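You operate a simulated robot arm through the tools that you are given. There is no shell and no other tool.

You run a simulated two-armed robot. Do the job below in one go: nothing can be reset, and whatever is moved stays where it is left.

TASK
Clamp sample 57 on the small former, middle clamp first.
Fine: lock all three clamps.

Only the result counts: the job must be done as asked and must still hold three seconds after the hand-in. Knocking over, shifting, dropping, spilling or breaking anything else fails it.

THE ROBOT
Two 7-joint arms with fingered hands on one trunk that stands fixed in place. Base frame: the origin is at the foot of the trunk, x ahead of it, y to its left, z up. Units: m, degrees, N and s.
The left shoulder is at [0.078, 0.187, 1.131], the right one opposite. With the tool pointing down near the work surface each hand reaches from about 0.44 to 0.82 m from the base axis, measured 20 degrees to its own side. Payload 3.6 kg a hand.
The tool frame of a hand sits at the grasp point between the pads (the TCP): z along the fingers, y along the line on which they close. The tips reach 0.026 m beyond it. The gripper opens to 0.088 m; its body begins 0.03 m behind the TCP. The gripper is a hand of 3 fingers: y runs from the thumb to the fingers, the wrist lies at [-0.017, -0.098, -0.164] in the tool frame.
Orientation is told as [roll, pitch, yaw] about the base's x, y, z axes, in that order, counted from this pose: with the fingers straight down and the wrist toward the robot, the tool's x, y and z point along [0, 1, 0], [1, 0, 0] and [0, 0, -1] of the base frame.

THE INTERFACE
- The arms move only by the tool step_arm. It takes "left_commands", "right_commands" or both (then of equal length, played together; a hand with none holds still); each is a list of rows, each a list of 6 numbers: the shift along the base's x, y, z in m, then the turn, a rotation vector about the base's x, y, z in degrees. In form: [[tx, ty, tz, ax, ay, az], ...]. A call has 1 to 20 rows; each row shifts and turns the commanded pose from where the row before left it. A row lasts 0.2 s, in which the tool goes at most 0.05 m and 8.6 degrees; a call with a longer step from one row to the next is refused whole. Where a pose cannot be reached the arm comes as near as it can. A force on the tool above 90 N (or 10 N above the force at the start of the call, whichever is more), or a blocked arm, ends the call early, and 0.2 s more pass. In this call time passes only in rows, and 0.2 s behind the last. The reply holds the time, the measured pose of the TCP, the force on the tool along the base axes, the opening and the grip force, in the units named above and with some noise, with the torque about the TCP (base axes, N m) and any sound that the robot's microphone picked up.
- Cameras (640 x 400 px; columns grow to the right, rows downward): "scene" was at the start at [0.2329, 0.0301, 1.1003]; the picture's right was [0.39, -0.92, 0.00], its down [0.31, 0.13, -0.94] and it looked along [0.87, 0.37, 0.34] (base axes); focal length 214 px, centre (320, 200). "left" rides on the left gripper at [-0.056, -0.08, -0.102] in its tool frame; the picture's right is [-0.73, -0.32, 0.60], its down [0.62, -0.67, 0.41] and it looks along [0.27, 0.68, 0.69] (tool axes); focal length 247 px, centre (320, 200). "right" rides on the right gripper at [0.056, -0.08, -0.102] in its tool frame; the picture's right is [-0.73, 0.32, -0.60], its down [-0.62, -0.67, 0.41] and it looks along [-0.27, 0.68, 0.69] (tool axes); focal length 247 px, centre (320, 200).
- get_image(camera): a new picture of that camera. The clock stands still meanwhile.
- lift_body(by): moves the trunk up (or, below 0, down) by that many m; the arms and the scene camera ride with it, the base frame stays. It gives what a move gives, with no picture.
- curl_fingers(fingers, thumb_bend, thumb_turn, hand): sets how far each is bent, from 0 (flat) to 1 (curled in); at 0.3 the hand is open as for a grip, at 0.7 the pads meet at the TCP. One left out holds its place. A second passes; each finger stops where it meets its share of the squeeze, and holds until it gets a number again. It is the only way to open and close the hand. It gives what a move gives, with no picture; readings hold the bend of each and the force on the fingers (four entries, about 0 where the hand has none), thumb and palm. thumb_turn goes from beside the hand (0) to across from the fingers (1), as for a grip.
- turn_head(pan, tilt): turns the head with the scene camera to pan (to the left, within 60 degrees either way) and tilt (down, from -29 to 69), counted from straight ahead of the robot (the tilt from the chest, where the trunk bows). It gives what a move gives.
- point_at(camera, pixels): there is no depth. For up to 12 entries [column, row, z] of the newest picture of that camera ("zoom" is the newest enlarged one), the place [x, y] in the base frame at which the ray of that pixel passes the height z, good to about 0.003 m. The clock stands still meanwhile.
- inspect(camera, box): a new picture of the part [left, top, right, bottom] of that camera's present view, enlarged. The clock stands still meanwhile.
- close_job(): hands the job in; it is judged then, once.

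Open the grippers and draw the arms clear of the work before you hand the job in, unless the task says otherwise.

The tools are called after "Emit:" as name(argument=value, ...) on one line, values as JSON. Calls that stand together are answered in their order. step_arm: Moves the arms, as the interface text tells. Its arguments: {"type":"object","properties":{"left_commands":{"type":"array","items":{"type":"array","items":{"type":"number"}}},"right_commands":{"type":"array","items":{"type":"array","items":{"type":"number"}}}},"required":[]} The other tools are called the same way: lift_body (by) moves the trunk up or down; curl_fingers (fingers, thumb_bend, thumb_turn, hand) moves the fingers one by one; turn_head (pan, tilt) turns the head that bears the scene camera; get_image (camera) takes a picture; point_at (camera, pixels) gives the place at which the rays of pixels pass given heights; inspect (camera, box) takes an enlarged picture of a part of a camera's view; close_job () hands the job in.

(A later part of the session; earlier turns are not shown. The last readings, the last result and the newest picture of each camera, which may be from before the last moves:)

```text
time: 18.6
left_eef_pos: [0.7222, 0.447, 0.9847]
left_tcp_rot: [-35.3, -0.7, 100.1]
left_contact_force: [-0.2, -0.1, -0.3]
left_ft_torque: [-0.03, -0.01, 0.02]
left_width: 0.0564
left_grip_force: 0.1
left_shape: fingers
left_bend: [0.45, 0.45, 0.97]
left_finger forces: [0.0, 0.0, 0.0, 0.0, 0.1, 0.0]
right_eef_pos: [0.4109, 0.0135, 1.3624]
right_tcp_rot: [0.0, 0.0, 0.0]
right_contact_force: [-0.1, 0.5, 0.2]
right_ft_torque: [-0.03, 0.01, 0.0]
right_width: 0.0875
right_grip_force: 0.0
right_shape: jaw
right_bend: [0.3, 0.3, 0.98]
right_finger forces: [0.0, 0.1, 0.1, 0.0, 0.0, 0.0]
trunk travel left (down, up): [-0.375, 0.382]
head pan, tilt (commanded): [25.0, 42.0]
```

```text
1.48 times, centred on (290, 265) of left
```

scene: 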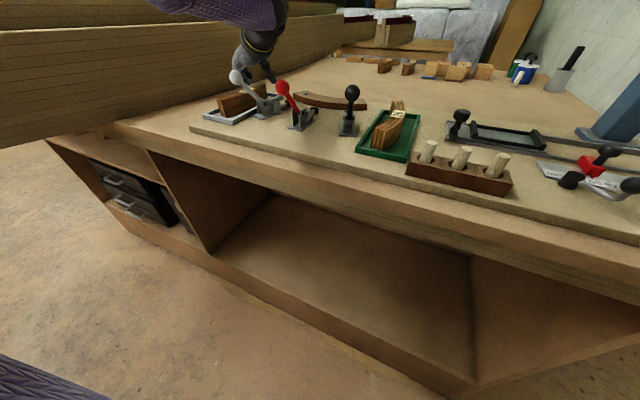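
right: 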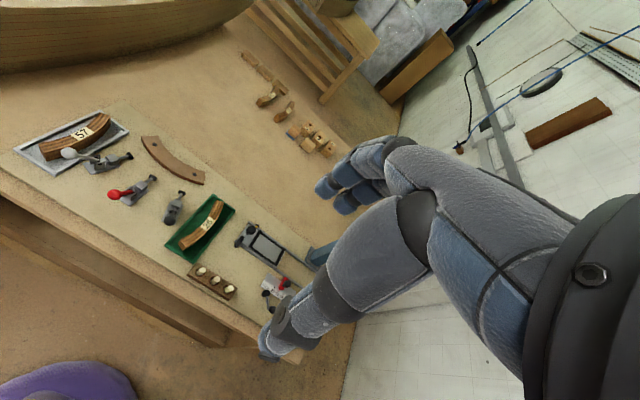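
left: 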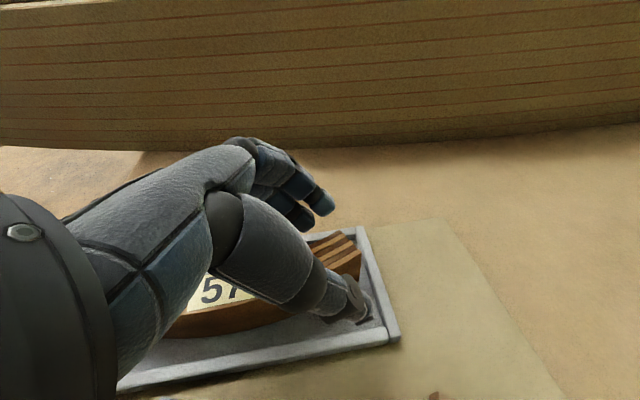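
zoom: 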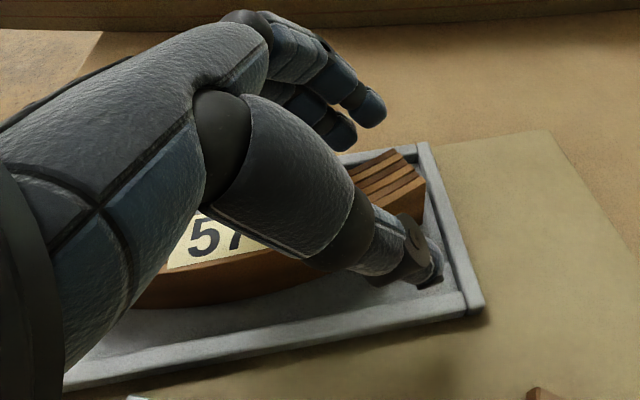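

Nothing is touched; the thumb and fingers straddle the sample's far end. I rise 2 cm while moving back to x 0.70 for a better grip point.

Emit:
step_arm(left_commands=[[-0.006, 0, 0.015, 0, 0, 0], [-0.016, -0.002, 0.005, 0, 0, 0]])

Emit:
get_image(camera="left")

```text
time: 19.2
left_eef_pos: [0.7265, 0.4463, 0.999]
left_tcp_rot: [-35.2, -0.7, 100.1]
left_contact_force: [0.2, 0.1, -0.9]
left_ft_torque: [-0.03, -0.02, 0.03]
left_width: 0.0563
left_grip_force: 0.0
left_shape: fingers
left_bend: [0.45, 0.45, 0.97]
left_finger forces: [0.1, 0.0, 0.0, 0.0, 0.0, 0.0]
left hand out of reach, approached as far as the arm can: row 1, 2
right_eef_pos: [0.4131, 0.015, 1.3625]
right_tcp_rot: [0.0, 0.0, 0.0]
right_contact_force: [0.1, -0.4, -0.1]
right_ft_torque: [0.02, 0.02, -0.01]
right_width: 0.0876
right_grip_force: 0.0
right_shape: jaw
right_bend: [0.3, 0.3, 0.98]
right_finger forces: [0.0, 0.0, 0.1, 0.0, 0.1, 0.0]
trunk travel left (down, up): [-0.375, 0.382]
head pan, tilt (commanded): [25.0, 42.0]
```

```text
taken
```

left: 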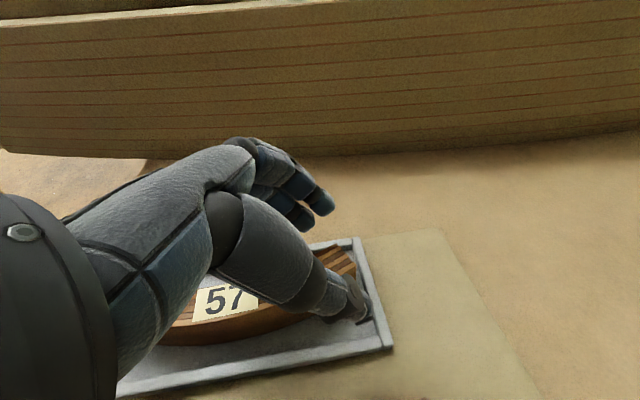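

The arm sits at a joint limit here, drifting to x 0.727, whereas (0.712,0.446) with lean 39 and the shoulder 0.20 m above the TCP was in reach. I raise the arm 3 cm toward that same relative pose.

Emit:
step_arm(left_commands=[[0, 0, 0.015, 0, 0, 0], [0, 0, 0.016, 0, 0, 0]])

```text
time: 19.8
left_eef_pos: [0.7304, 0.4476, 1.0317]
left_tcp_rot: [-35.3, -0.7, 100.1]
left_contact_force: [-0.2, 0.1, 0.1]
left_ft_torque: [0.02, -0.03, -0.03]
left_width: 0.0564
left_grip_force: 0.1
left_shape: fingers
left_bend: [0.45, 0.45, 0.97]
left_finger forces: [0.1, 0.0, 0.0, 0.1, 0.0, 0.0]
left hand out of reach, approached as far as the arm can: row 2
right_eef_pos: [0.4127, 0.014, 1.3614]
right_tcp_rot: [0.0, -0.1, 0.1]
right_contact_force: [1.0, -0.7, 0.2]
right_ft_torque: [0.0, 0.03, 0.04]
right_width: 0.0879
right_grip_force: 0.1
right_shape: jaw
right_bend: [0.3, 0.3, 0.98]
right_finger forces: [0.0, 0.1, 0.1, 0.0, 0.1, 0.1]
trunk travel left (down, up): [-0.375, 0.382]
head pan, tilt (commanded): [25.0, 42.0]
```

At (0.730,0.448,1.032) now. I try stepping x back by 0.018 in small rows to see how the arm responds.

Emit:
step_arm(left_commands=[[-0.006, 0, 0, 0, 0, 0], [-0.006, 0, 0, 0, 0, 0], [-0.006, 0, 0, 0, 0, 0]])

```text
time: 20.6
left_eef_pos: [0.7296, 0.448, 1.0317]
left_tcp_rot: [-35.2, -0.7, 100.1]
left_contact_force: [0.5, 0.4, 0.2]
left_ft_torque: [0.02, 0.03, 0.02]
left_width: 0.0564
left_grip_force: 0.1
left_shape: fingers
left_bend: [0.45, 0.45, 0.97]
left_finger forces: [0.0, 0.0, 0.0, 0.0, 0.0, 0.0]
left hand out of reach, approached as far as the arm can: row 1, 2, 3
right_eef_pos: [0.4132, 0.0157, 1.3616]
right_tcp_rot: [0.0, 0.0, -0.1]
right_contact_force: [-0.8, -0.2, 0.1]
right_ft_torque: [0.02, 0.0, -0.04]
right_width: 0.0877
right_grip_force: 0.1
right_shape: jaw
right_bend: [0.3, 0.3, 0.98]
right_finger forces: [0.0, 0.0, 0.1, 0.1, 0.1, 0.0]
trunk travel left (down, up): [-0.375, 0.382]
head pan, tilt (commanded): [25.0, 42.0]
```

The arm does not go back in x at this lean — a wrist limit. I reduce the lean by 12 degrees while stepping back, staying above the sample.

Emit:
step_arm(left_commands=[[-0.006, 0, 0.004, -1.05, 5.9, 0], [-0.006, 0, 0.004, -1.05, 5.9, 0], [-0.006, 0, 0, 0, 0, 0]])

```text
time: 21.4
left_eef_pos: [0.7062, 0.4469, 1.041]
left_tcp_rot: [-23.3, -0.5, 99.9]
left_contact_force: [-1.1, -0.7, 0.2]
left_ft_torque: [-0.01, 0.01, -0.01]
left_width: 0.0565
left_grip_force: 0.1
left_shape: fingers
left_bend: [0.45, 0.45, 0.97]
left_finger forces: [0.0, 0.0, 0.0, 0.1, 0.0, 0.0]
left hand out of reach, approached as far as the arm can: row 1, 2, 3
right_eef_pos: [0.4119, 0.0152, 1.3611]
right_tcp_rot: [0.0, 0.0, 0.0]
right_contact_force: [0.3, -0.1, -0.2]
right_ft_torque: [-0.01, -0.02, -0.02]
right_width: 0.0878
right_grip_force: 0.1
right_shape: jaw
right_bend: [0.3, 0.3, 0.98]
right_finger forces: [0.0, 0.0, 0.0, 0.0, 0.1, 0.0]
trunk travel left (down, up): [-0.375, 0.382]
head pan, tilt (commanded): [25.0, 42.0]
```

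Now (0.706,0.447,1.041) with only 23 degrees of lean — a better grip pose right over the sample's centre line. I step slightly forward and down to settle into a reachable command.

Emit:
step_arm(left_commands=[[0.003, 0, -0.01, 0, 0, 0]])

Emit:
get_image(camera="left")

```text
time: 21.8
left_eef_pos: [0.7065, 0.4477, 1.0295]
left_tcp_rot: [-23.2, -0.6, 99.9]
left_contact_force: [-0.3, -0.5, -0.1]
left_ft_torque: [0.0, -0.04, 0.0]
left_width: 0.0565
left_grip_force: 0.1
left_shape: fingers
left_bend: [0.45, 0.45, 0.97]
left_finger forces: [0.0, 0.1, 0.0, 0.0, 0.1, 0.0]
right_eef_pos: [0.4135, 0.016, 1.3622]
right_tcp_rot: [0.0, -0.1, -0.1]
right_contact_force: [-0.9, 0.2, -0.5]
right_ft_torque: [-0.01, 0.03, 0.01]
right_width: 0.0877
right_grip_force: 0.0
right_shape: jaw
right_bend: [0.3, 0.3, 0.98]
right_finger forces: [0.0, 0.0, 0.0, 0.0, 0.0, 0.1]
trunk travel left (down, up): [-0.375, 0.382]
head pan, tilt (commanded): [25.0, 42.0]
```

```text
taken
```

left: 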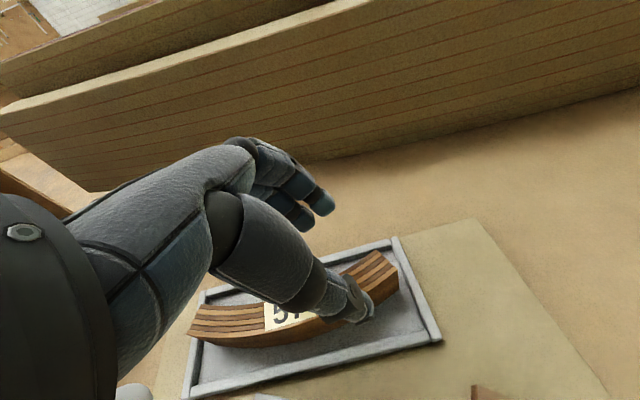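

In reach at z 1.0295, thumb on the convex side and fingers beyond the sample. I lower the trunk 3 cm first to check that the hand follows straight down.

Emit:
lift_body(by=-0.03)

Emit:
inspect(camera="left", box=[170, 130, 470, 400])

Emit:
inspect(camera="scene", box=[180, 0, 360, 140])

```text
time: 22.5
left_eef_pos: [0.7088, 0.4473, 1.0012]
left_tcp_rot: [-23.4, -0.7, 99.9]
left_contact_force: [0.0, 0.0, 0.8]
left_ft_torque: [0.0, 0.0, -0.01]
left_width: 0.0565
left_grip_force: 0.0
left_shape: fingers
left_bend: [0.45, 0.45, 0.97]
left_finger forces: [0.0, 0.0, 0.0, 0.0, 0.0, 0.0]
right_eef_pos: [0.4116, 0.0144, 1.332]
right_tcp_rot: [0.1, -0.1, 0.0]
right_contact_force: [0.7, -0.5, -0.3]
right_ft_torque: [0.01, -0.01, -0.05]
right_width: 0.0876
right_grip_force: 0.2
right_shape: jaw
right_bend: [0.3, 0.3, 0.98]
right_finger forces: [0.1, 0.0, 0.1, 0.0, 0.0, 0.0]
trunk travel left (down, up): [-0.345, 0.412]
head pan, tilt (commanded): [25.0, 42.0]
```

```text
1.48 times, centred on (320, 265) of left
```

zoom: 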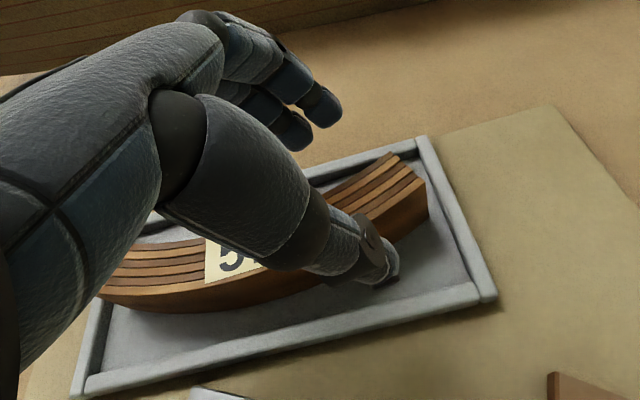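

```text
2.86 times, centred on (270, 70) of scene
```

zoom: 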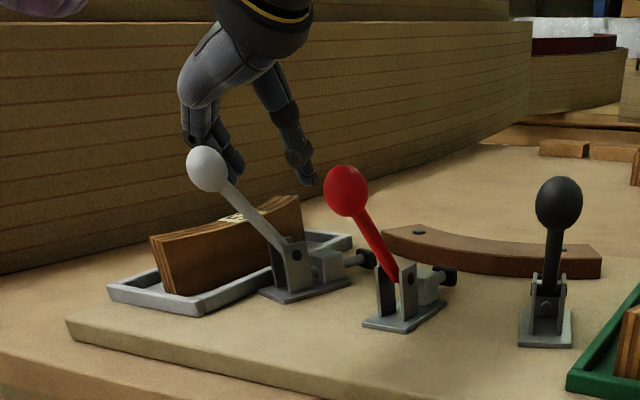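

The hand follows straight down; thumb and fingers clear the sample by about 1.6 cm each side. I lower the trunk another 3.6 cm to the grip height of about 0.965.

Emit:
lift_body(by=-0.036)

Emit:
inspect(camera="left", box=[170, 130, 470, 400])

Emit:
inspect(camera="scene", box=[180, 0, 360, 140])

```text
time: 23.3
left_eef_pos: [0.7088, 0.4471, 0.9653]
left_tcp_rot: [-23.4, -0.7, 99.9]
left_contact_force: [0.4, -0.3, 0.3]
left_ft_torque: [-0.02, 0.0, 0.02]
left_width: 0.0565
left_grip_force: 0.1
left_shape: fingers
left_bend: [0.45, 0.45, 0.97]
left_finger forces: [0.0, 0.0, 0.0, 0.0, 0.0, 0.0]
right_eef_pos: [0.4125, 0.0148, 1.2961]
right_tcp_rot: [0.0, 0.0, 0.0]
right_contact_force: [0.1, 0.3, 0.3]
right_ft_torque: [0.02, -0.01, 0.02]
right_width: 0.0878
right_grip_force: 0.2
right_shape: jaw
right_bend: [0.3, 0.3, 0.98]
right_finger forces: [0.0, 0.0, 0.0, 0.0, 0.0, 0.0]
trunk travel left (down, up): [-0.309, 0.448]
head pan, tilt (commanded): [25.0, 42.0]
```

```text
1.48 times, centred on (320, 265) of left
```

zoom: 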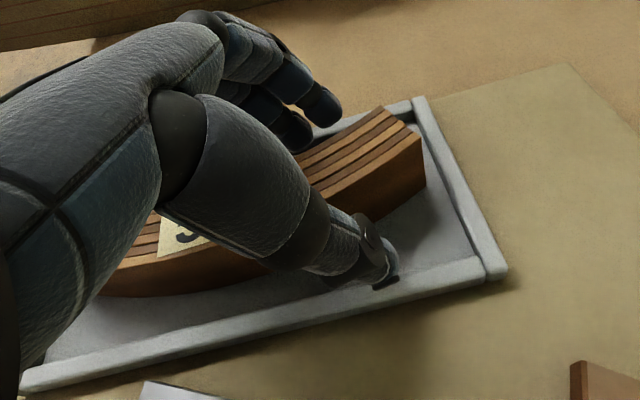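

```text
2.86 times, centred on (270, 70) of scene
```

zoom: 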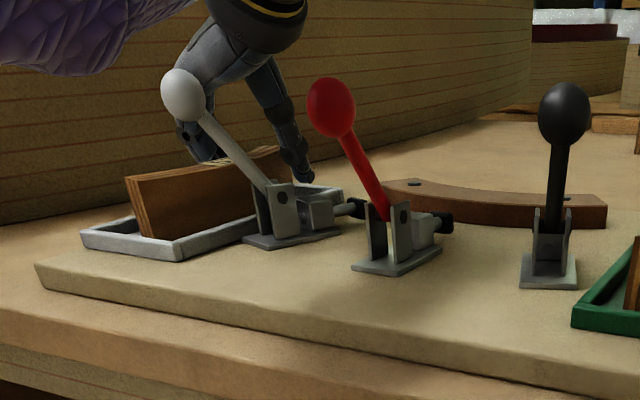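

The grip height is reached (TCP z 0.965) with the sample between thumb and fingers. I close the hand on it.

Emit:
curl_fingers(hand="left", fingers=0.72, thumb_bend=0.72)

Emit:
inspect(camera="left", box=[170, 130, 470, 400])

```text
time: 24.3
left_eef_pos: [0.7092, 0.4478, 0.9645]
left_tcp_rot: [-23.4, -0.8, 99.9]
left_contact_force: [-0.4, -0.2, 0.2]
left_ft_torque: [-0.02, 0.0, -0.01]
left_width: 0.0208
left_grip_force: 11.3
left_shape: fingers
left_bend: [0.64, 0.61, 0.97]
left_finger forces: [9.7, 1.9, 0.0, 0.0, 11.4, 0.0]
right_eef_pos: [0.413, 0.0146, 1.295]
right_tcp_rot: [0.0, 0.0, -0.1]
right_contact_force: [-0.5, 0.8, 0.1]
right_ft_torque: [0.01, 0.02, 0.01]
right_width: 0.0877
right_grip_force: 0.0
right_shape: jaw
right_bend: [0.3, 0.3, 0.98]
right_finger forces: [0.0, 0.0, 0.1, 0.0, 0.0, 0.0]
trunk travel left (down, up): [-0.309, 0.448]
head pan, tilt (commanded): [25.0, 42.0]
```

```text
1.48 times, centred on (320, 265) of left
```

zoom: 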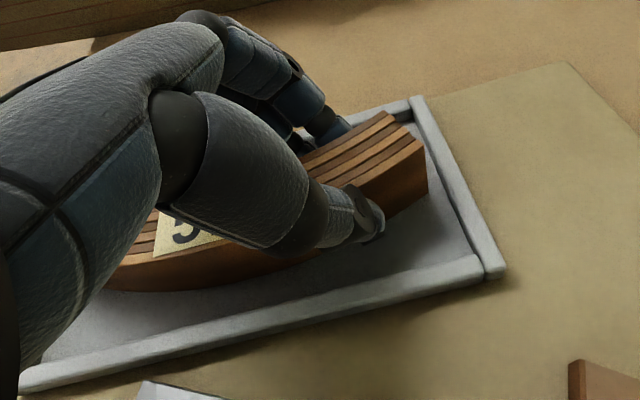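

The sample is gripped: width 0.021, grip 11.3 N on thumb and fingers. I lift with the trunk by 4 cm and check that it hangs level.

Emit:
lift_body(by=0.04)

Emit:
get_image(camera="left")

Emit:
inspect(camera="scene", box=[180, 0, 360, 140])

```text
time: 25.1
left_eef_pos: [0.7103, 0.447, 1.0031]
left_tcp_rot: [-23.3, -0.8, 99.9]
left_contact_force: [-0.6, -0.1, -1.5]
left_ft_torque: [-0.01, -0.01, -0.02]
left_width: 0.0208
left_grip_force: 11.6
left_shape: fingers
left_bend: [0.64, 0.61, 0.97]
left_finger forces: [9.6, 1.9, 0.0, 0.0, 11.7, 0.1]
right_eef_pos: [0.4133, 0.0145, 1.3356]
right_tcp_rot: [-0.1, 0.0, 0.1]
right_contact_force: [0.3, -0.7, -0.6]
right_ft_torque: [0.02, 0.01, 0.0]
right_width: 0.0879
right_grip_force: 0.1
right_shape: jaw
right_bend: [0.3, 0.3, 0.98]
right_finger forces: [0.0, 0.0, 0.0, 0.0, 0.0, 0.0]
trunk travel left (down, up): [-0.349, 0.408]
head pan, tilt (commanded): [25.0, 42.0]
```

```text
taken
```

left: 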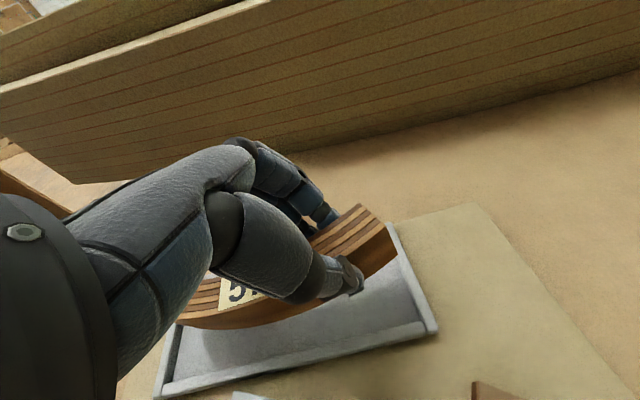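

```text
2.86 times, centred on (270, 70) of scene
```

zoom: 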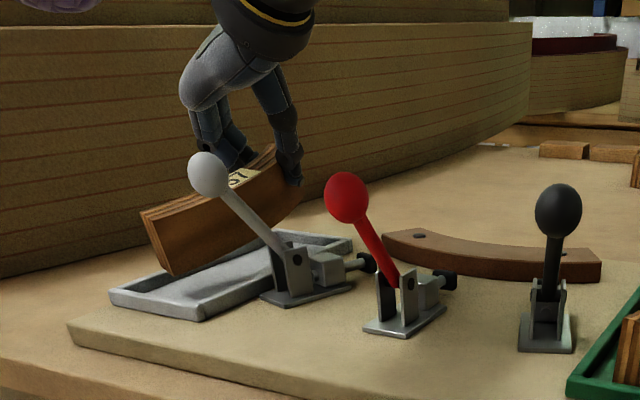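

The sample hangs level and firmly (1.5 N load). I raise the trunk 0.15 m so that it clears the clamp handles before turning.

Emit:
lift_body(by=0.15)

Emit:
step_arm(left_commands=[[0, -0.02, 0, 0, 0, -8.35], [0, -0.02, 0, 0, 0, -8.35], [0, -0.02, 0, 0, 0, -8.35], [0, -0.02, 0, 0, 0, -8.35], [0, -0.02, 0, 0, 0, -8.35], [0, -0.02, 0, 0, 0, -8.35]])

Emit:
get_image(camera="left")

```text
time: 26.9
left_eef_pos: [0.697, 0.4468, 1.1947]
left_tcp_rot: [-26.7, -0.1, 99.9]
left_contact_force: [0.4, 0.1, -0.7]
left_ft_torque: [0.03, -0.03, 0.04]
left_width: 0.0207
left_grip_force: 10.9
left_shape: fingers
left_bend: [0.64, 0.61, 0.97]
left_finger forces: [9.6, 2.0, 0.0, 0.1, 11.5, 0.0]
right_eef_pos: [0.4134, 0.0153, 1.4852]
right_tcp_rot: [-0.1, 0.0, 0.0]
right_contact_force: [0.1, -0.6, -1.2]
right_ft_torque: [0.0, -0.01, -0.03]
right_width: 0.0877
right_grip_force: 0.0
right_shape: jaw
right_bend: [0.3, 0.3, 0.98]
right_finger forces: [0.1, 0.0, 0.1, 0.0, 0.0, 0.0]
trunk travel left (down, up): [-0.499, 0.258]
head pan, tilt (commanded): [25.0, 42.0]
```

```text
time: 28.3
left_eef_pos: [0.7584, 0.3331, 1.1935]
left_tcp_rot: [-26.8, 0.0, 49.6]
left_contact_force: [0.0, -1.2, -1.5]
left_ft_torque: [-0.01, -0.04, 0.0]
left_width: 0.0206
left_grip_force: 11.9
left_shape: fingers
left_bend: [0.64, 0.61, 0.97]
left_finger forces: [9.6, 2.0, 0.0, 0.0, 11.6, 0.0]
left hand out of reach, approached as far as the arm can: row 1, 2, 3, 4, 5, 6
right_eef_pos: [0.414, 0.0151, 1.4867]
right_tcp_rot: [0.0, -0.1, 0.0]
right_contact_force: [0.1, -0.9, 0.3]
right_ft_torque: [-0.03, 0.01, -0.02]
right_width: 0.0877
right_grip_force: 0.1
right_shape: jaw
right_bend: [0.3, 0.3, 0.98]
right_finger forces: [0.1, 0.1, 0.0, 0.0, 0.1, 0.0]
trunk travel left (down, up): [-0.499, 0.258]
head pan, tilt (commanded): [25.0, 42.0]
```

```text
taken
```

left: 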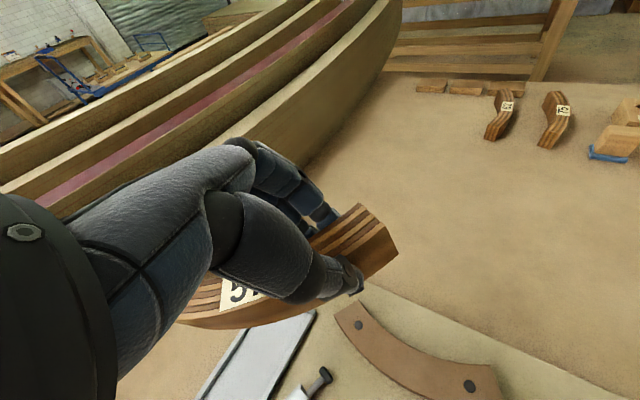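

The arm drifted in x to 0.758 while turning (yaw now 50), sample still firm. I continue the turn to yaw 8 and steer toward (0.72,0.228), well above the clamps.

Emit:
step_arm(left_commands=[[-0.01, -0.021, 0, 0, 0, -8.35], [-0.01, -0.021, 0, 0, 0, -8.35], [-0.01, -0.021, 0, 0, 0, -8.35], [-0.01, -0.021, 0, 0, 0, -8.35], [-0.01, -0.021, 0, 0, 0, -8.3]])

Emit:
get_image(camera="left")

Emit:
get_image(camera="scene")

```text
time: 29.5
left_eef_pos: [0.7369, 0.2307, 1.1912]
left_tcp_rot: [-26.8, 0.0, 8.1]
left_contact_force: [1.0, 0.4, -1.2]
left_ft_torque: [-0.02, 0.05, 0.02]
left_width: 0.0208
left_grip_force: 11.7
left_shape: fingers
left_bend: [0.64, 0.61, 0.97]
left_finger forces: [9.5, 2.0, 0.1, 0.1, 11.6, 0.0]
left hand out of reach, approached as far as the arm can: row 1, 2, 3
right_eef_pos: [0.4128, 0.0148, 1.486]
right_tcp_rot: [0.0, 0.1, 0.0]
right_contact_force: [-0.1, -0.9, -0.3]
right_ft_torque: [0.01, 0.01, -0.01]
right_width: 0.0876
right_grip_force: 0.2
right_shape: jaw
right_bend: [0.3, 0.3, 0.98]
right_finger forces: [0.0, 0.1, 0.0, 0.0, 0.0, 0.1]
trunk travel left (down, up): [-0.499, 0.258]
head pan, tilt (commanded): [25.0, 42.0]
```

```text
taken
```

left: 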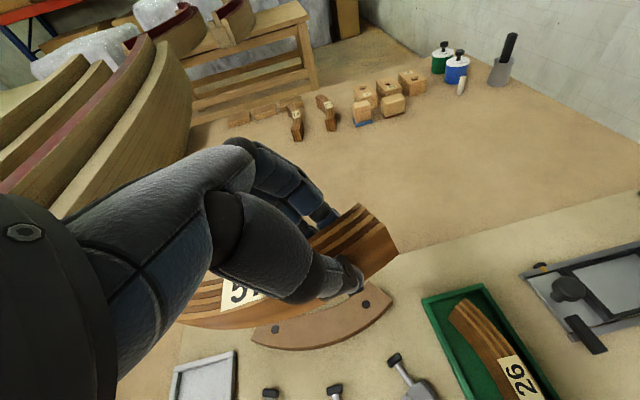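

```text
taken
```

scene: 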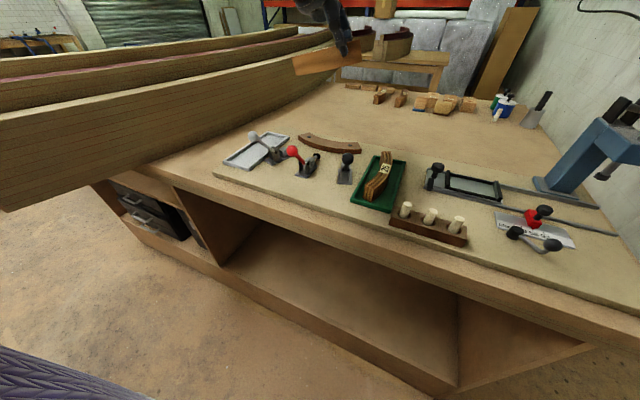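

The hand is now reachable at (0.737,0.231,1.191), yaw 8, with the former visible below the sample at (250-390,290-350) in the left view. I zoom both cameras to measure the former and pads more exactly.

Emit:
inspect(camera="left", box=[230, 270, 440, 400])

Emit:
point_at(camera="zoom", pixels=[[320, 200, 0.93]])

Emit:
inspect(camera="scene", box=[220, 120, 380, 220])

```text
3.05 times, centred on (335, 335) of left
```

zoom: 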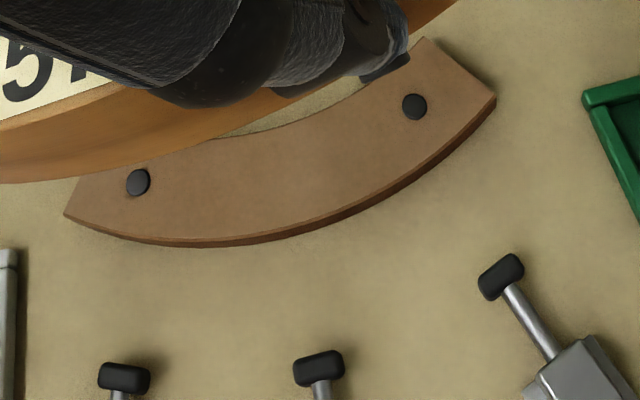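

```text
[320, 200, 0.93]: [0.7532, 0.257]
```

```text
4.00 times, centred on (300, 170) of scene
```

zoom: 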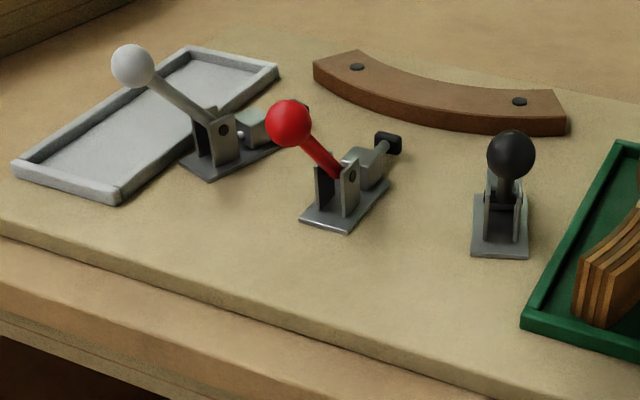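

I re-take the left zoom and read off the former's near top edge, screws, and the three pads' front edges.

Emit:
inspect(camera="left", box=[230, 270, 440, 400])

Emit:
point_at(camera="zoom", pixels=[[138, 182, 0.937], [414, 106, 0.937], [65, 212, 0.937], [495, 97, 0.937], [200, 241, 0.937], [280, 232, 0.937], [340, 215, 0.937], [200, 247, 0.912], [280, 240, 0.912], [340, 225, 0.912], [68, 217, 0.912], [496, 106, 0.912]])

Emit:
point_at(camera="zoom", pixels=[[103, 364, 0.94], [150, 368, 0.94], [293, 356, 0.94], [340, 351, 0.94], [479, 276, 0.94], [518, 254, 0.94], [124, 378, 0.932], [318, 367, 0.932], [501, 277, 0.932]])

```text
3.05 times, centred on (335, 335) of left
```

zoom: 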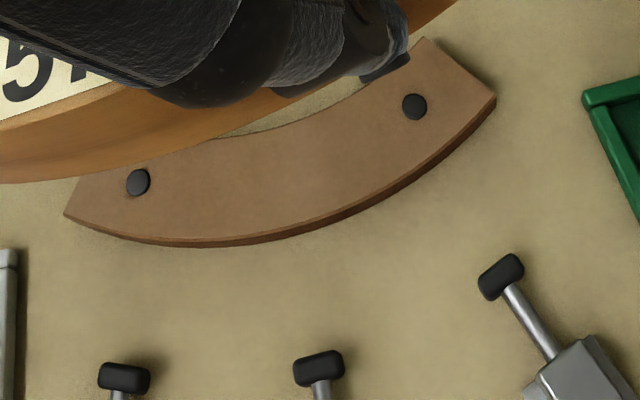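

```text
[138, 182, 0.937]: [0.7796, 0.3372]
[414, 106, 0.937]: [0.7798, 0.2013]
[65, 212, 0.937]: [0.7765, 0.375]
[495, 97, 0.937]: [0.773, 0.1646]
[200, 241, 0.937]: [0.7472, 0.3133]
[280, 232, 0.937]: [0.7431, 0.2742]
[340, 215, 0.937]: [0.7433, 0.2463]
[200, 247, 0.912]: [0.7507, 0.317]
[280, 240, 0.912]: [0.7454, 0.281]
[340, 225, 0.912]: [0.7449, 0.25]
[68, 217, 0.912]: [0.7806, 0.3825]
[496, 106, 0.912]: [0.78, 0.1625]
```

```text
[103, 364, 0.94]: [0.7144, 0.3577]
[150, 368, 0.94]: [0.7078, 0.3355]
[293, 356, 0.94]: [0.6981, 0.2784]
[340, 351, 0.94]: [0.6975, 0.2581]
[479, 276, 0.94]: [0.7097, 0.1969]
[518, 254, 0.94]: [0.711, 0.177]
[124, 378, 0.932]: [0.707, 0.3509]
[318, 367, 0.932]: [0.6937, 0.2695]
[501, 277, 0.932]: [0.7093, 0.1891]
```

The geometry is consistent: former arc radius 0.19 about (0.9325,0.2695), apex x 0.7425, pad fronts at radius about 0.235. I restore the grasp lean (23.4) so the sample is level and move the TCP to (0.717,0.228) above the slot.

Emit:
step_arm(left_commands=[[-0.01, -0.0013, 0, 1.685, 0.24, 0], [-0.0098, -0.0013, 0, 1.685, 0.24, 0]])

Emit:
get_image(camera="left")

Emit:
inspect(camera="left", box=[170, 190, 440, 390])

```text
time: 30.1
left_eef_pos: [0.7362, 0.2315, 1.1898]
left_tcp_rot: [-23.4, 0.0, 8.1]
left_contact_force: [-0.8, 0.5, -1.4]
left_ft_torque: [-0.02, -0.01, 0.0]
left_width: 0.0204
left_grip_force: 11.5
left_shape: fingers
left_bend: [0.64, 0.61, 0.97]
left_finger forces: [9.5, 2.0, 0.0, 0.0, 11.6, 0.0]
left hand out of reach, approached as far as the arm can: row 1, 2
right_eef_pos: [0.4132, 0.0153, 1.486]
right_tcp_rot: [0.0, 0.0, 0.0]
right_contact_force: [-0.9, 0.2, -1.2]
right_ft_torque: [0.02, -0.05, -0.01]
right_width: 0.0876
right_grip_force: 0.1
right_shape: jaw
right_bend: [0.3, 0.3, 0.98]
right_finger forces: [0.1, 0.0, 0.0, 0.0, 0.0, 0.0]
trunk travel left (down, up): [-0.499, 0.258]
head pan, tilt (commanded): [25.0, 42.0]
```

```text
taken
```

left: 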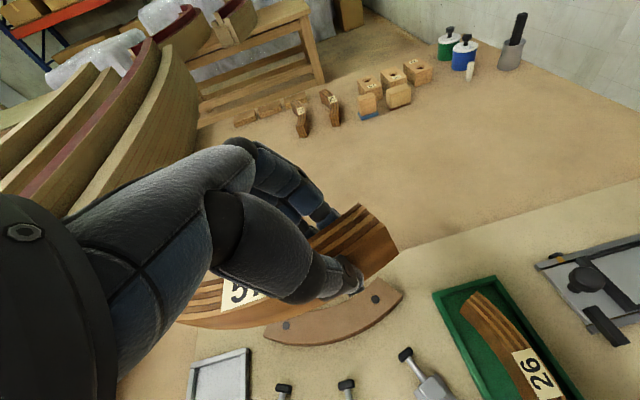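

```text
2.00 times, centred on (305, 290) of left
```

zoom: 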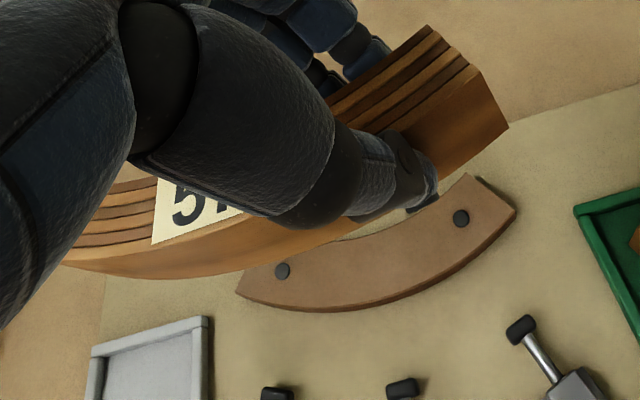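

The lean is right (23.4) but x stays at 0.736: again a limit in that direction at this arm height. I try moving down and back together, staying well above the clamp balls.

Emit:
step_arm(left_commands=[[0, 0, -0.02, 0, 0, 0], [-0.005, 0, -0.02, 0, 0, 0], [-0.01, 0, -0.01, 0, 0, 0]])

```text
time: 30.9
left_eef_pos: [0.7335, 0.233, 1.1392]
left_tcp_rot: [-23.3, 0.0, 8.1]
left_contact_force: [0.0, -0.5, -1.5]
left_ft_torque: [-0.06, -0.02, 0.01]
left_width: 0.0205
left_grip_force: 11.5
left_shape: fingers
left_bend: [0.64, 0.61, 0.97]
left_finger forces: [9.5, 2.2, 0.1, 0.1, 11.5, 0.0]
left hand out of reach, approached as far as the arm can: row 3
right_eef_pos: [0.4123, 0.0149, 1.4851]
right_tcp_rot: [0.0, 0.0, -0.1]
right_contact_force: [-0.5, -0.3, -0.5]
right_ft_torque: [0.0, 0.0, 0.01]
right_width: 0.0876
right_grip_force: 0.1
right_shape: jaw
right_bend: [0.3, 0.3, 0.98]
right_finger forces: [0.0, 0.1, 0.1, 0.1, 0.0, 0.1]
trunk travel left (down, up): [-0.499, 0.258]
head pan, tilt (commanded): [25.0, 42.0]
```

Only a slight gain; the wrist needs the forearm to slope downward more. I nudge into a reachable command, raise the trunk 0.10 and then lower the arm by the same amount to change that slope.

Emit:
step_arm(left_commands=[[0.01, 0, 0, 0, 0, 0]])

Emit:
lift_body(by=0.1)

Emit:
step_arm(left_commands=[[0, 0, -0.025, 0, 0, 0], [0, 0, -0.025, 0, 0, 0], [0, 0, -0.025, 0, 0, 0], [0, 0, -0.025, 0, 0, 0]])

Emit:
step_arm(left_commands=[[-0.01, 0, 0, 0, 0, 0], [-0.01, 0, 0, 0, 0, 0]])

```text
time: 31.3
left_eef_pos: [0.734, 0.2326, 1.1411]
left_tcp_rot: [-23.4, -0.2, 8.0]
left_contact_force: [0.4, -0.5, -2.1]
left_ft_torque: [-0.05, -0.04, 0.01]
left_width: 0.0205
left_grip_force: 11.8
left_shape: fingers
left_bend: [0.64, 0.61, 0.97]
left_finger forces: [9.5, 2.1, 0.1, 0.0, 11.7, 0.1]
left hand out of reach, approached as far as the arm can: row 1
right_eef_pos: [0.4131, 0.0141, 1.4857]
right_tcp_rot: [0.0, 0.0, 0.0]
right_contact_force: [-1.0, 0.4, -0.6]
right_ft_torque: [0.0, 0.0, 0.0]
right_width: 0.0879
right_grip_force: 0.1
right_shape: jaw
right_bend: [0.3, 0.3, 0.98]
right_finger forces: [0.1, 0.0, 0.0, 0.0, 0.0, 0.2]
trunk travel left (down, up): [-0.499, 0.258]
head pan, tilt (commanded): [25.0, 42.0]
```

```text
time: 32.6
left_eef_pos: [0.7304, 0.2303, 1.249]
left_tcp_rot: [-23.6, -0.7, 8.1]
left_contact_force: [-0.8, -0.8, -1.6]
left_ft_torque: [-0.07, 0.02, 0.0]
left_width: 0.0205
left_grip_force: 10.9
left_shape: fingers
left_bend: [0.64, 0.61, 0.97]
left_finger forces: [9.4, 2.1, 0.1, 0.0, 11.5, 0.1]
right_eef_pos: [0.4137, 0.0142, 1.5839]
right_tcp_rot: [0.0, 0.0, 0.0]
right_contact_force: [-0.1, 0.7, 0.0]
right_ft_torque: [-0.02, -0.04, 0.01]
right_width: 0.0879
right_grip_force: 0.0
right_shape: jaw
right_bend: [0.3, 0.3, 0.98]
right_finger forces: [0.1, 0.0, 0.0, 0.0, 0.0, 0.1]
trunk travel left (down, up): [-0.599, 0.158]
head pan, tilt (commanded): [25.0, 42.0]
```

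```text
time: 33.6
left_eef_pos: [0.7117, 0.2271, 1.1544]
left_tcp_rot: [-23.5, -0.7, 8.1]
left_contact_force: [0.1, -0.8, -0.9]
left_ft_torque: [-0.09, -0.01, 0.04]
left_width: 0.0206
left_grip_force: 11.2
left_shape: fingers
left_bend: [0.64, 0.61, 0.97]
left_finger forces: [9.5, 2.1, 0.0, 0.0, 11.6, 0.1]
left hand out of reach, approached as far as the arm can: row 2, 3, 4
right_eef_pos: [0.4129, 0.0155, 1.5858]
right_tcp_rot: [0.0, 0.0, 0.1]
right_contact_force: [0.9, -0.2, 0.5]
right_ft_torque: [-0.02, 0.01, 0.0]
right_width: 0.0874
right_grip_force: 0.1
right_shape: jaw
right_bend: [0.3, 0.3, 0.98]
right_finger forces: [0.0, 0.1, 0.0, 0.0, 0.0, 0.0]
trunk travel left (down, up): [-0.599, 0.158]
head pan, tilt (commanded): [25.0, 42.0]
```

```text
time: 34.2
left_eef_pos: [0.709, 0.227, 1.148]
left_tcp_rot: [-23.5, -0.6, 8.1]
left_contact_force: [0.1, 0.7, -1.2]
left_ft_torque: [-0.05, 0.03, 0.01]
left_width: 0.0208
left_grip_force: 11.3
left_shape: fingers
left_bend: [0.64, 0.61, 0.97]
left_finger forces: [9.4, 2.1, 0.0, 0.0, 11.6, 0.0]
left hand out of reach, approached as far as the arm can: row 1, 2
right_eef_pos: [0.4122, 0.015, 1.5859]
right_tcp_rot: [0.0, -0.1, 0.1]
right_contact_force: [0.7, -0.6, -0.3]
right_ft_torque: [-0.01, -0.03, 0.0]
right_width: 0.0877
right_grip_force: 0.2
right_shape: jaw
right_bend: [0.3, 0.3, 0.98]
right_finger forces: [0.0, 0.0, 0.1, 0.0, 0.1, 0.0]
trunk travel left (down, up): [-0.599, 0.158]
head pan, tilt (commanded): [25.0, 42.0]
```

The arm seems to sit at its fully stretched singularity, where small inward steps get stuck. I command a larger inward move in free space to bend the elbow out of it.

Emit:
step_arm(left_commands=[[-0.04, 0, 0.01, 0, 0, 0], [-0.04, 0, 0.01, 0, 0, 0]])

```text
time: 34.8
left_eef_pos: [0.709, 0.2306, 1.1481]
left_tcp_rot: [-23.4, -0.7, 8.1]
left_contact_force: [-0.5, 0.4, -2.3]
left_ft_torque: [-0.02, -0.04, -0.04]
left_width: 0.0207
left_grip_force: 11.9
left_shape: fingers
left_bend: [0.64, 0.61, 0.97]
left_finger forces: [9.4, 2.1, 0.0, 0.0, 11.6, 0.0]
left hand out of reach, approached as far as the arm can: row 1, 2
right_eef_pos: [0.4131, 0.0147, 1.5851]
right_tcp_rot: [0.0, 0.0, 0.0]
right_contact_force: [-0.4, -0.3, -0.7]
right_ft_torque: [0.0, 0.0, 0.0]
right_width: 0.0877
right_grip_force: 0.1
right_shape: jaw
right_bend: [0.3, 0.3, 0.98]
right_finger forces: [0.0, 0.1, 0.1, 0.0, 0.0, 0.0]
trunk travel left (down, up): [-0.599, 0.158]
head pan, tilt (commanded): [25.0, 42.0]
```

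Still stuck at x 0.709. I look at the left arm itself with the head camera to see the elbow's configuration.

Emit:
turn_head(pan=35, tilt=25)

Emit:
get_image(camera="scene")

```text
time: 35.6
left_eef_pos: [0.709, 0.2302, 1.1486]
left_tcp_rot: [-23.6, -0.7, 8.0]
left_contact_force: [0.3, 0.6, -1.7]
left_ft_torque: [-0.03, 0.01, 0.03]
left_width: 0.0205
left_grip_force: 11.7
left_shape: fingers
left_bend: [0.64, 0.61, 0.97]
left_finger forces: [9.4, 2.0, 0.0, 0.0, 11.6, 0.0]
right_eef_pos: [0.4123, 0.0153, 1.5843]
right_tcp_rot: [0.0, 0.1, 0.0]
right_contact_force: [-1.0, -0.4, -0.1]
right_ft_torque: [-0.01, 0.01, -0.02]
right_width: 0.0876
right_grip_force: 0.1
right_shape: jaw
right_bend: [0.3, 0.3, 0.98]
right_finger forces: [0.1, 0.1, 0.0, 0.1, 0.0, 0.0]
trunk travel left (down, up): [-0.599, 0.158]
head pan, tilt (commanded): [35.0, 25.0]
```

```text
taken
```

scene: 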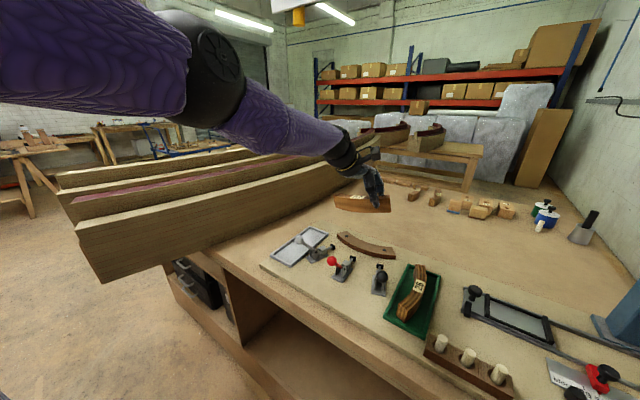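

The elbow is out and high; the forearm slopes down toward the hand. I test a small upward move from here to see which directions are free.

Emit:
step_arm(left_commands=[[0, 0, 0.02, 0, 0, 0]])

```text
time: 36.0
left_eef_pos: [0.7144, 0.231, 1.1674]
left_tcp_rot: [-23.5, -0.6, 8.1]
left_contact_force: [0.1, -0.9, -1.7]
left_ft_torque: [-0.06, -0.01, 0.01]
left_width: 0.0208
left_grip_force: 11.6
left_shape: fingers
left_bend: [0.64, 0.61, 0.97]
left_finger forces: [9.4, 2.2, 0.0, 0.0, 11.6, 0.0]
left hand out of reach, approached as far as the arm can: row 1
right_eef_pos: [0.4126, 0.0147, 1.586]
right_tcp_rot: [0.0, -0.1, 0.0]
right_contact_force: [0.0, -0.1, 0.1]
right_ft_torque: [0.02, -0.01, 0.01]
right_width: 0.0877
right_grip_force: 0.1
right_shape: jaw
right_bend: [0.3, 0.3, 0.98]
right_finger forces: [0.1, 0.0, 0.1, 0.0, 0.1, 0.1]
trunk travel left (down, up): [-0.599, 0.158]
head pan, tilt (commanded): [35.0, 25.0]
```

The measured pose becomes the new command base each call, and x rose when I went up. I test a +x move to see whether that side is free.

Emit:
step_arm(left_commands=[[0.006, 0, 0, 0, 0, 0], [0.006, 0, 0, 0, 0, 0]])

```text
time: 36.6
left_eef_pos: [0.7145, 0.2292, 1.1675]
left_tcp_rot: [-23.5, -0.7, 8.1]
left_contact_force: [-0.3, 0.5, -1.2]
left_ft_torque: [-0.09, -0.05, 0.01]
left_width: 0.0206
left_grip_force: 11.7
left_shape: fingers
left_bend: [0.64, 0.61, 0.97]
left_finger forces: [9.3, 2.2, 0.0, 0.0, 11.6, 0.0]
left hand out of reach, approached as far as the arm can: row 1, 2
right_eef_pos: [0.413, 0.0156, 1.5851]
right_tcp_rot: [0.0, 0.0, 0.0]
right_contact_force: [0.8, 0.0, 0.1]
right_ft_torque: [-0.03, 0.05, 0.02]
right_width: 0.0877
right_grip_force: 0.0
right_shape: jaw
right_bend: [0.3, 0.3, 0.98]
right_finger forces: [0.0, 0.0, 0.0, 0.1, 0.1, 0.0]
trunk travel left (down, up): [-0.599, 0.158]
head pan, tilt (commanded): [35.0, 25.0]
```

x is frozen both ways here, but it follows z along a known curve, so I can set x through the trunk/arm height split. I lower the trunk 0.08 and watch how the pose follows.

Emit:
lift_body(by=-0.08)

```text
time: 37.8
left_eef_pos: [0.7171, 0.2286, 1.0831]
left_tcp_rot: [-23.3, -0.3, 8.0]
left_contact_force: [0.1, 0.1, -0.5]
left_ft_torque: [-0.1, 0.0, 0.02]
left_width: 0.0202
left_grip_force: 11.8
left_shape: fingers
left_bend: [0.64, 0.61, 0.97]
left_finger forces: [9.3, 2.2, 0.0, 0.1, 11.6, 0.0]
right_eef_pos: [0.4129, 0.015, 1.5052]
right_tcp_rot: [0.0, -0.1, 0.0]
right_contact_force: [0.0, -0.9, -0.6]
right_ft_torque: [0.02, -0.03, 0.02]
right_width: 0.0876
right_grip_force: 0.1
right_shape: jaw
right_bend: [0.3, 0.3, 0.98]
right_finger forces: [0.1, 0.0, 0.0, 0.0, 0.1, 0.0]
trunk travel left (down, up): [-0.519, 0.238]
head pan, tilt (commanded): [35.0, 25.0]
```

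The pose is now exactly over the target: (0.717,0.2286,1.083), lean 23.3, yaw 8. I check the sample's true position in the hand with the left and scene cameras before descending.

Emit:
turn_head(pan=22, tilt=38)

Emit:
get_image(camera="left")

Emit:
inspect(camera="scene", box=[200, 60, 420, 220])

```text
time: 38.5
left_eef_pos: [0.7178, 0.229, 1.0827]
left_tcp_rot: [-23.4, -0.3, 8.0]
left_contact_force: [0.4, -0.2, -1.3]
left_ft_torque: [-0.05, -0.02, -0.02]
left_width: 0.0208
left_grip_force: 11.4
left_shape: fingers
left_bend: [0.64, 0.61, 0.97]
left_finger forces: [9.4, 2.2, 0.0, 0.1, 11.7, 0.1]
right_eef_pos: [0.413, 0.0142, 1.5057]
right_tcp_rot: [0.0, 0.0, 0.0]
right_contact_force: [-0.3, -0.2, 0.3]
right_ft_torque: [0.0, 0.01, 0.0]
right_width: 0.0875
right_grip_force: 0.1
right_shape: jaw
right_bend: [0.3, 0.3, 0.98]
right_finger forces: [0.0, 0.0, 0.0, 0.0, 0.0, 0.0]
trunk travel left (down, up): [-0.519, 0.238]
head pan, tilt (commanded): [22.0, 38.0]
```

```text
taken
```

left: 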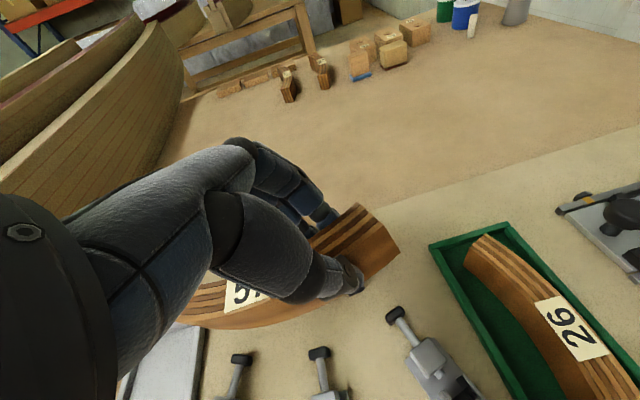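

```text
2.50 times, centred on (310, 140) of scene
```

zoom: 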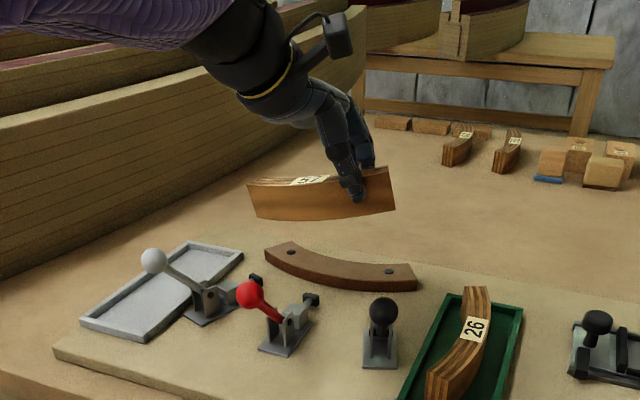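

In the scene zoom the sample's left end seems a bit low: bottom corners at about (258,220) and (395,212). I cast these corners at the expected heights to check whether the sample is tilted in the grip.

Emit:
inspect(camera="scene", box=[280, 110, 380, 160])

Emit:
point_at(camera="zoom", pixels=[[320, 200, 1.06]])

Emit:
inspect(camera="left", box=[165, 190, 425, 340])

```text
6.40 times, centred on (330, 135) of scene
```

zoom: 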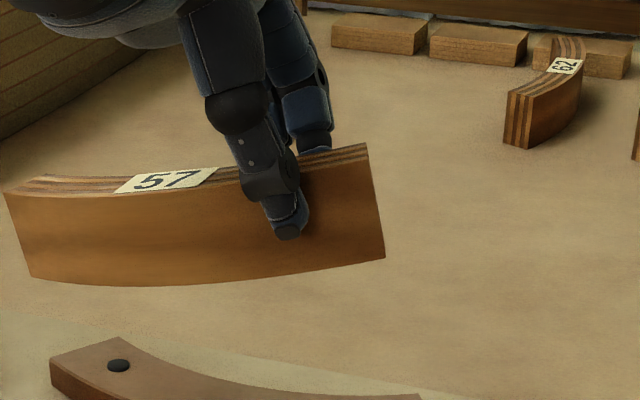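

```text
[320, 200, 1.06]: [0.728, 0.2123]
```

```text
2.46 times, centred on (295, 265) of left
```

zoom: 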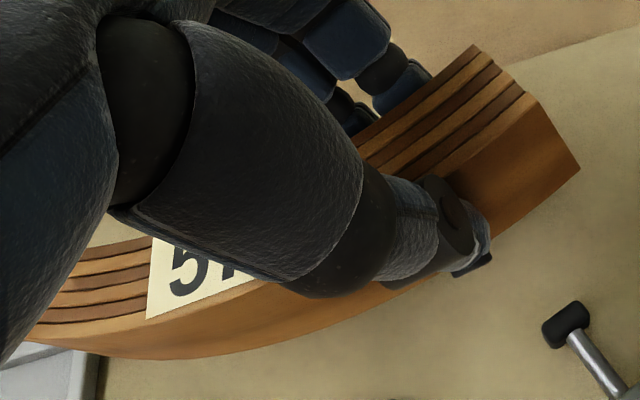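

The scene zoom shows the convex face clearly: corners (5,193), (367,145), (35,277), (385,258). I re-take it and cast these corners at candidate heights.

Emit:
inspect(camera="scene", box=[280, 110, 380, 160])

Emit:
point_at(camera="zoom", pixels=[[5, 193, 1.06], [5, 193, 1.08], [367, 145, 1.08], [367, 145, 1.1], [35, 277, 1.02], [35, 277, 1.04], [385, 258, 1.04], [385, 258, 1.06], [150, 193, 1.08], [150, 286, 1.04]])

Emit:
inspect(camera="left", box=[165, 190, 425, 340])

Emit:
point_at(camera="zoom", pixels=[[475, 45, 1.08], [475, 45, 1.1], [533, 95, 1.08], [533, 95, 1.1], [580, 170, 1.04], [580, 170, 1.06], [35, 340, 1.06], [35, 340, 1.08], [147, 317, 1.08], [152, 238, 1.08]])

```text
6.40 times, centred on (330, 135) of scene
```

zoom: 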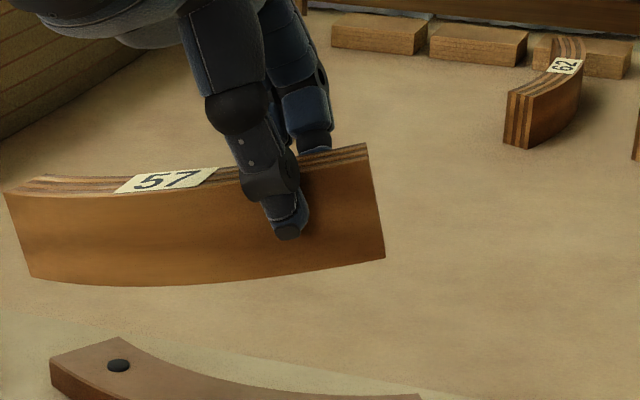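

```text
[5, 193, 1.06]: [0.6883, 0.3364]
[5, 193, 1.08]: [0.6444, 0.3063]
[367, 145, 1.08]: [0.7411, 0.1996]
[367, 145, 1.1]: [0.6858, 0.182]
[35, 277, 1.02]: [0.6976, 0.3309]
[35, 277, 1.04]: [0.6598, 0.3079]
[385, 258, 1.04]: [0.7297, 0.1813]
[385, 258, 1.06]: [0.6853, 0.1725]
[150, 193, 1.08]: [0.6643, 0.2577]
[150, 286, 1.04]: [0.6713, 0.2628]
```

```text
2.46 times, centred on (295, 265) of left
```

zoom: 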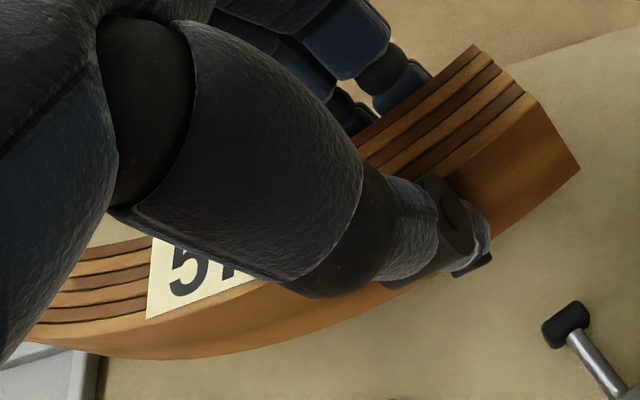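

```text
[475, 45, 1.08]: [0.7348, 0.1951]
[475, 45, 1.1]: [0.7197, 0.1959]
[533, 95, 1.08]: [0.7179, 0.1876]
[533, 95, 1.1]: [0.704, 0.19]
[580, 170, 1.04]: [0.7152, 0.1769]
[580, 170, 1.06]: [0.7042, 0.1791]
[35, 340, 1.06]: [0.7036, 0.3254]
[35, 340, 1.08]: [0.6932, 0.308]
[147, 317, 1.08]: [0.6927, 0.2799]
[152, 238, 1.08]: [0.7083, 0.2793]
```

Triangulation shows the sample sagged in the grip: right end top at z 1.091, middle top about 1.065, i.e. about 15 degrees with the left end low. I level it by turning the hand +15 degrees about its closing axis, which also makes the hand more upright.

Emit:
step_arm(left_commands=[[0, 0, 0.005, 4.95, 0.7, 0], [0, 0, 0.005, 4.95, 0.7, 0], [0, 0, 0.005, 4.95, 0.7, 0]])

Emit:
get_image(camera="scene")

Emit:
get_image(camera="left")

```text
time: 39.3
left_eef_pos: [0.7192, 0.2289, 1.0986]
left_tcp_rot: [-8.5, -0.3, 7.9]
left_contact_force: [-0.2, 1.0, -1.0]
left_ft_torque: [-0.05, 0.0, -0.01]
left_width: 0.0206
left_grip_force: 11.5
left_shape: fingers
left_bend: [0.64, 0.61, 0.97]
left_finger forces: [9.4, 2.3, 0.0, 0.0, 11.7, 0.1]
left hand out of reach, approached as far as the arm can: row 2
right_eef_pos: [0.4137, 0.0142, 1.5058]
right_tcp_rot: [0.1, -0.1, -0.1]
right_contact_force: [-0.4, -0.6, -0.4]
right_ft_torque: [0.02, -0.02, 0.01]
right_width: 0.0877
right_grip_force: 0.1
right_shape: jaw
right_bend: [0.3, 0.3, 0.98]
right_finger forces: [0.0, 0.0, 0.0, 0.1, 0.0, 0.0]
trunk travel left (down, up): [-0.519, 0.238]
head pan, tilt (commanded): [22.0, 38.0]
```

```text
taken
```

scene: 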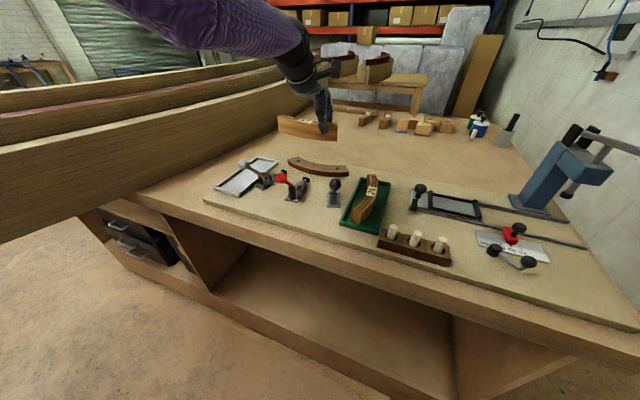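

```text
taken
```

left: 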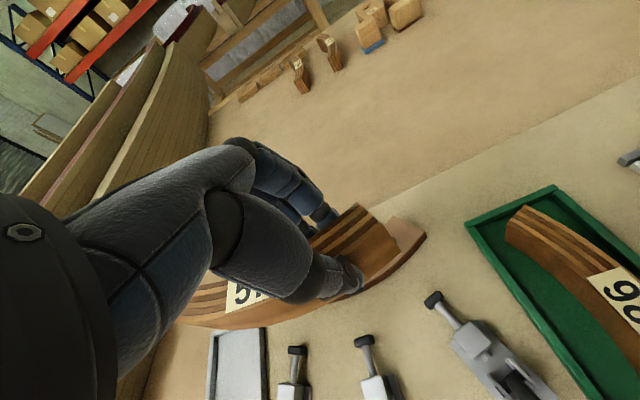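

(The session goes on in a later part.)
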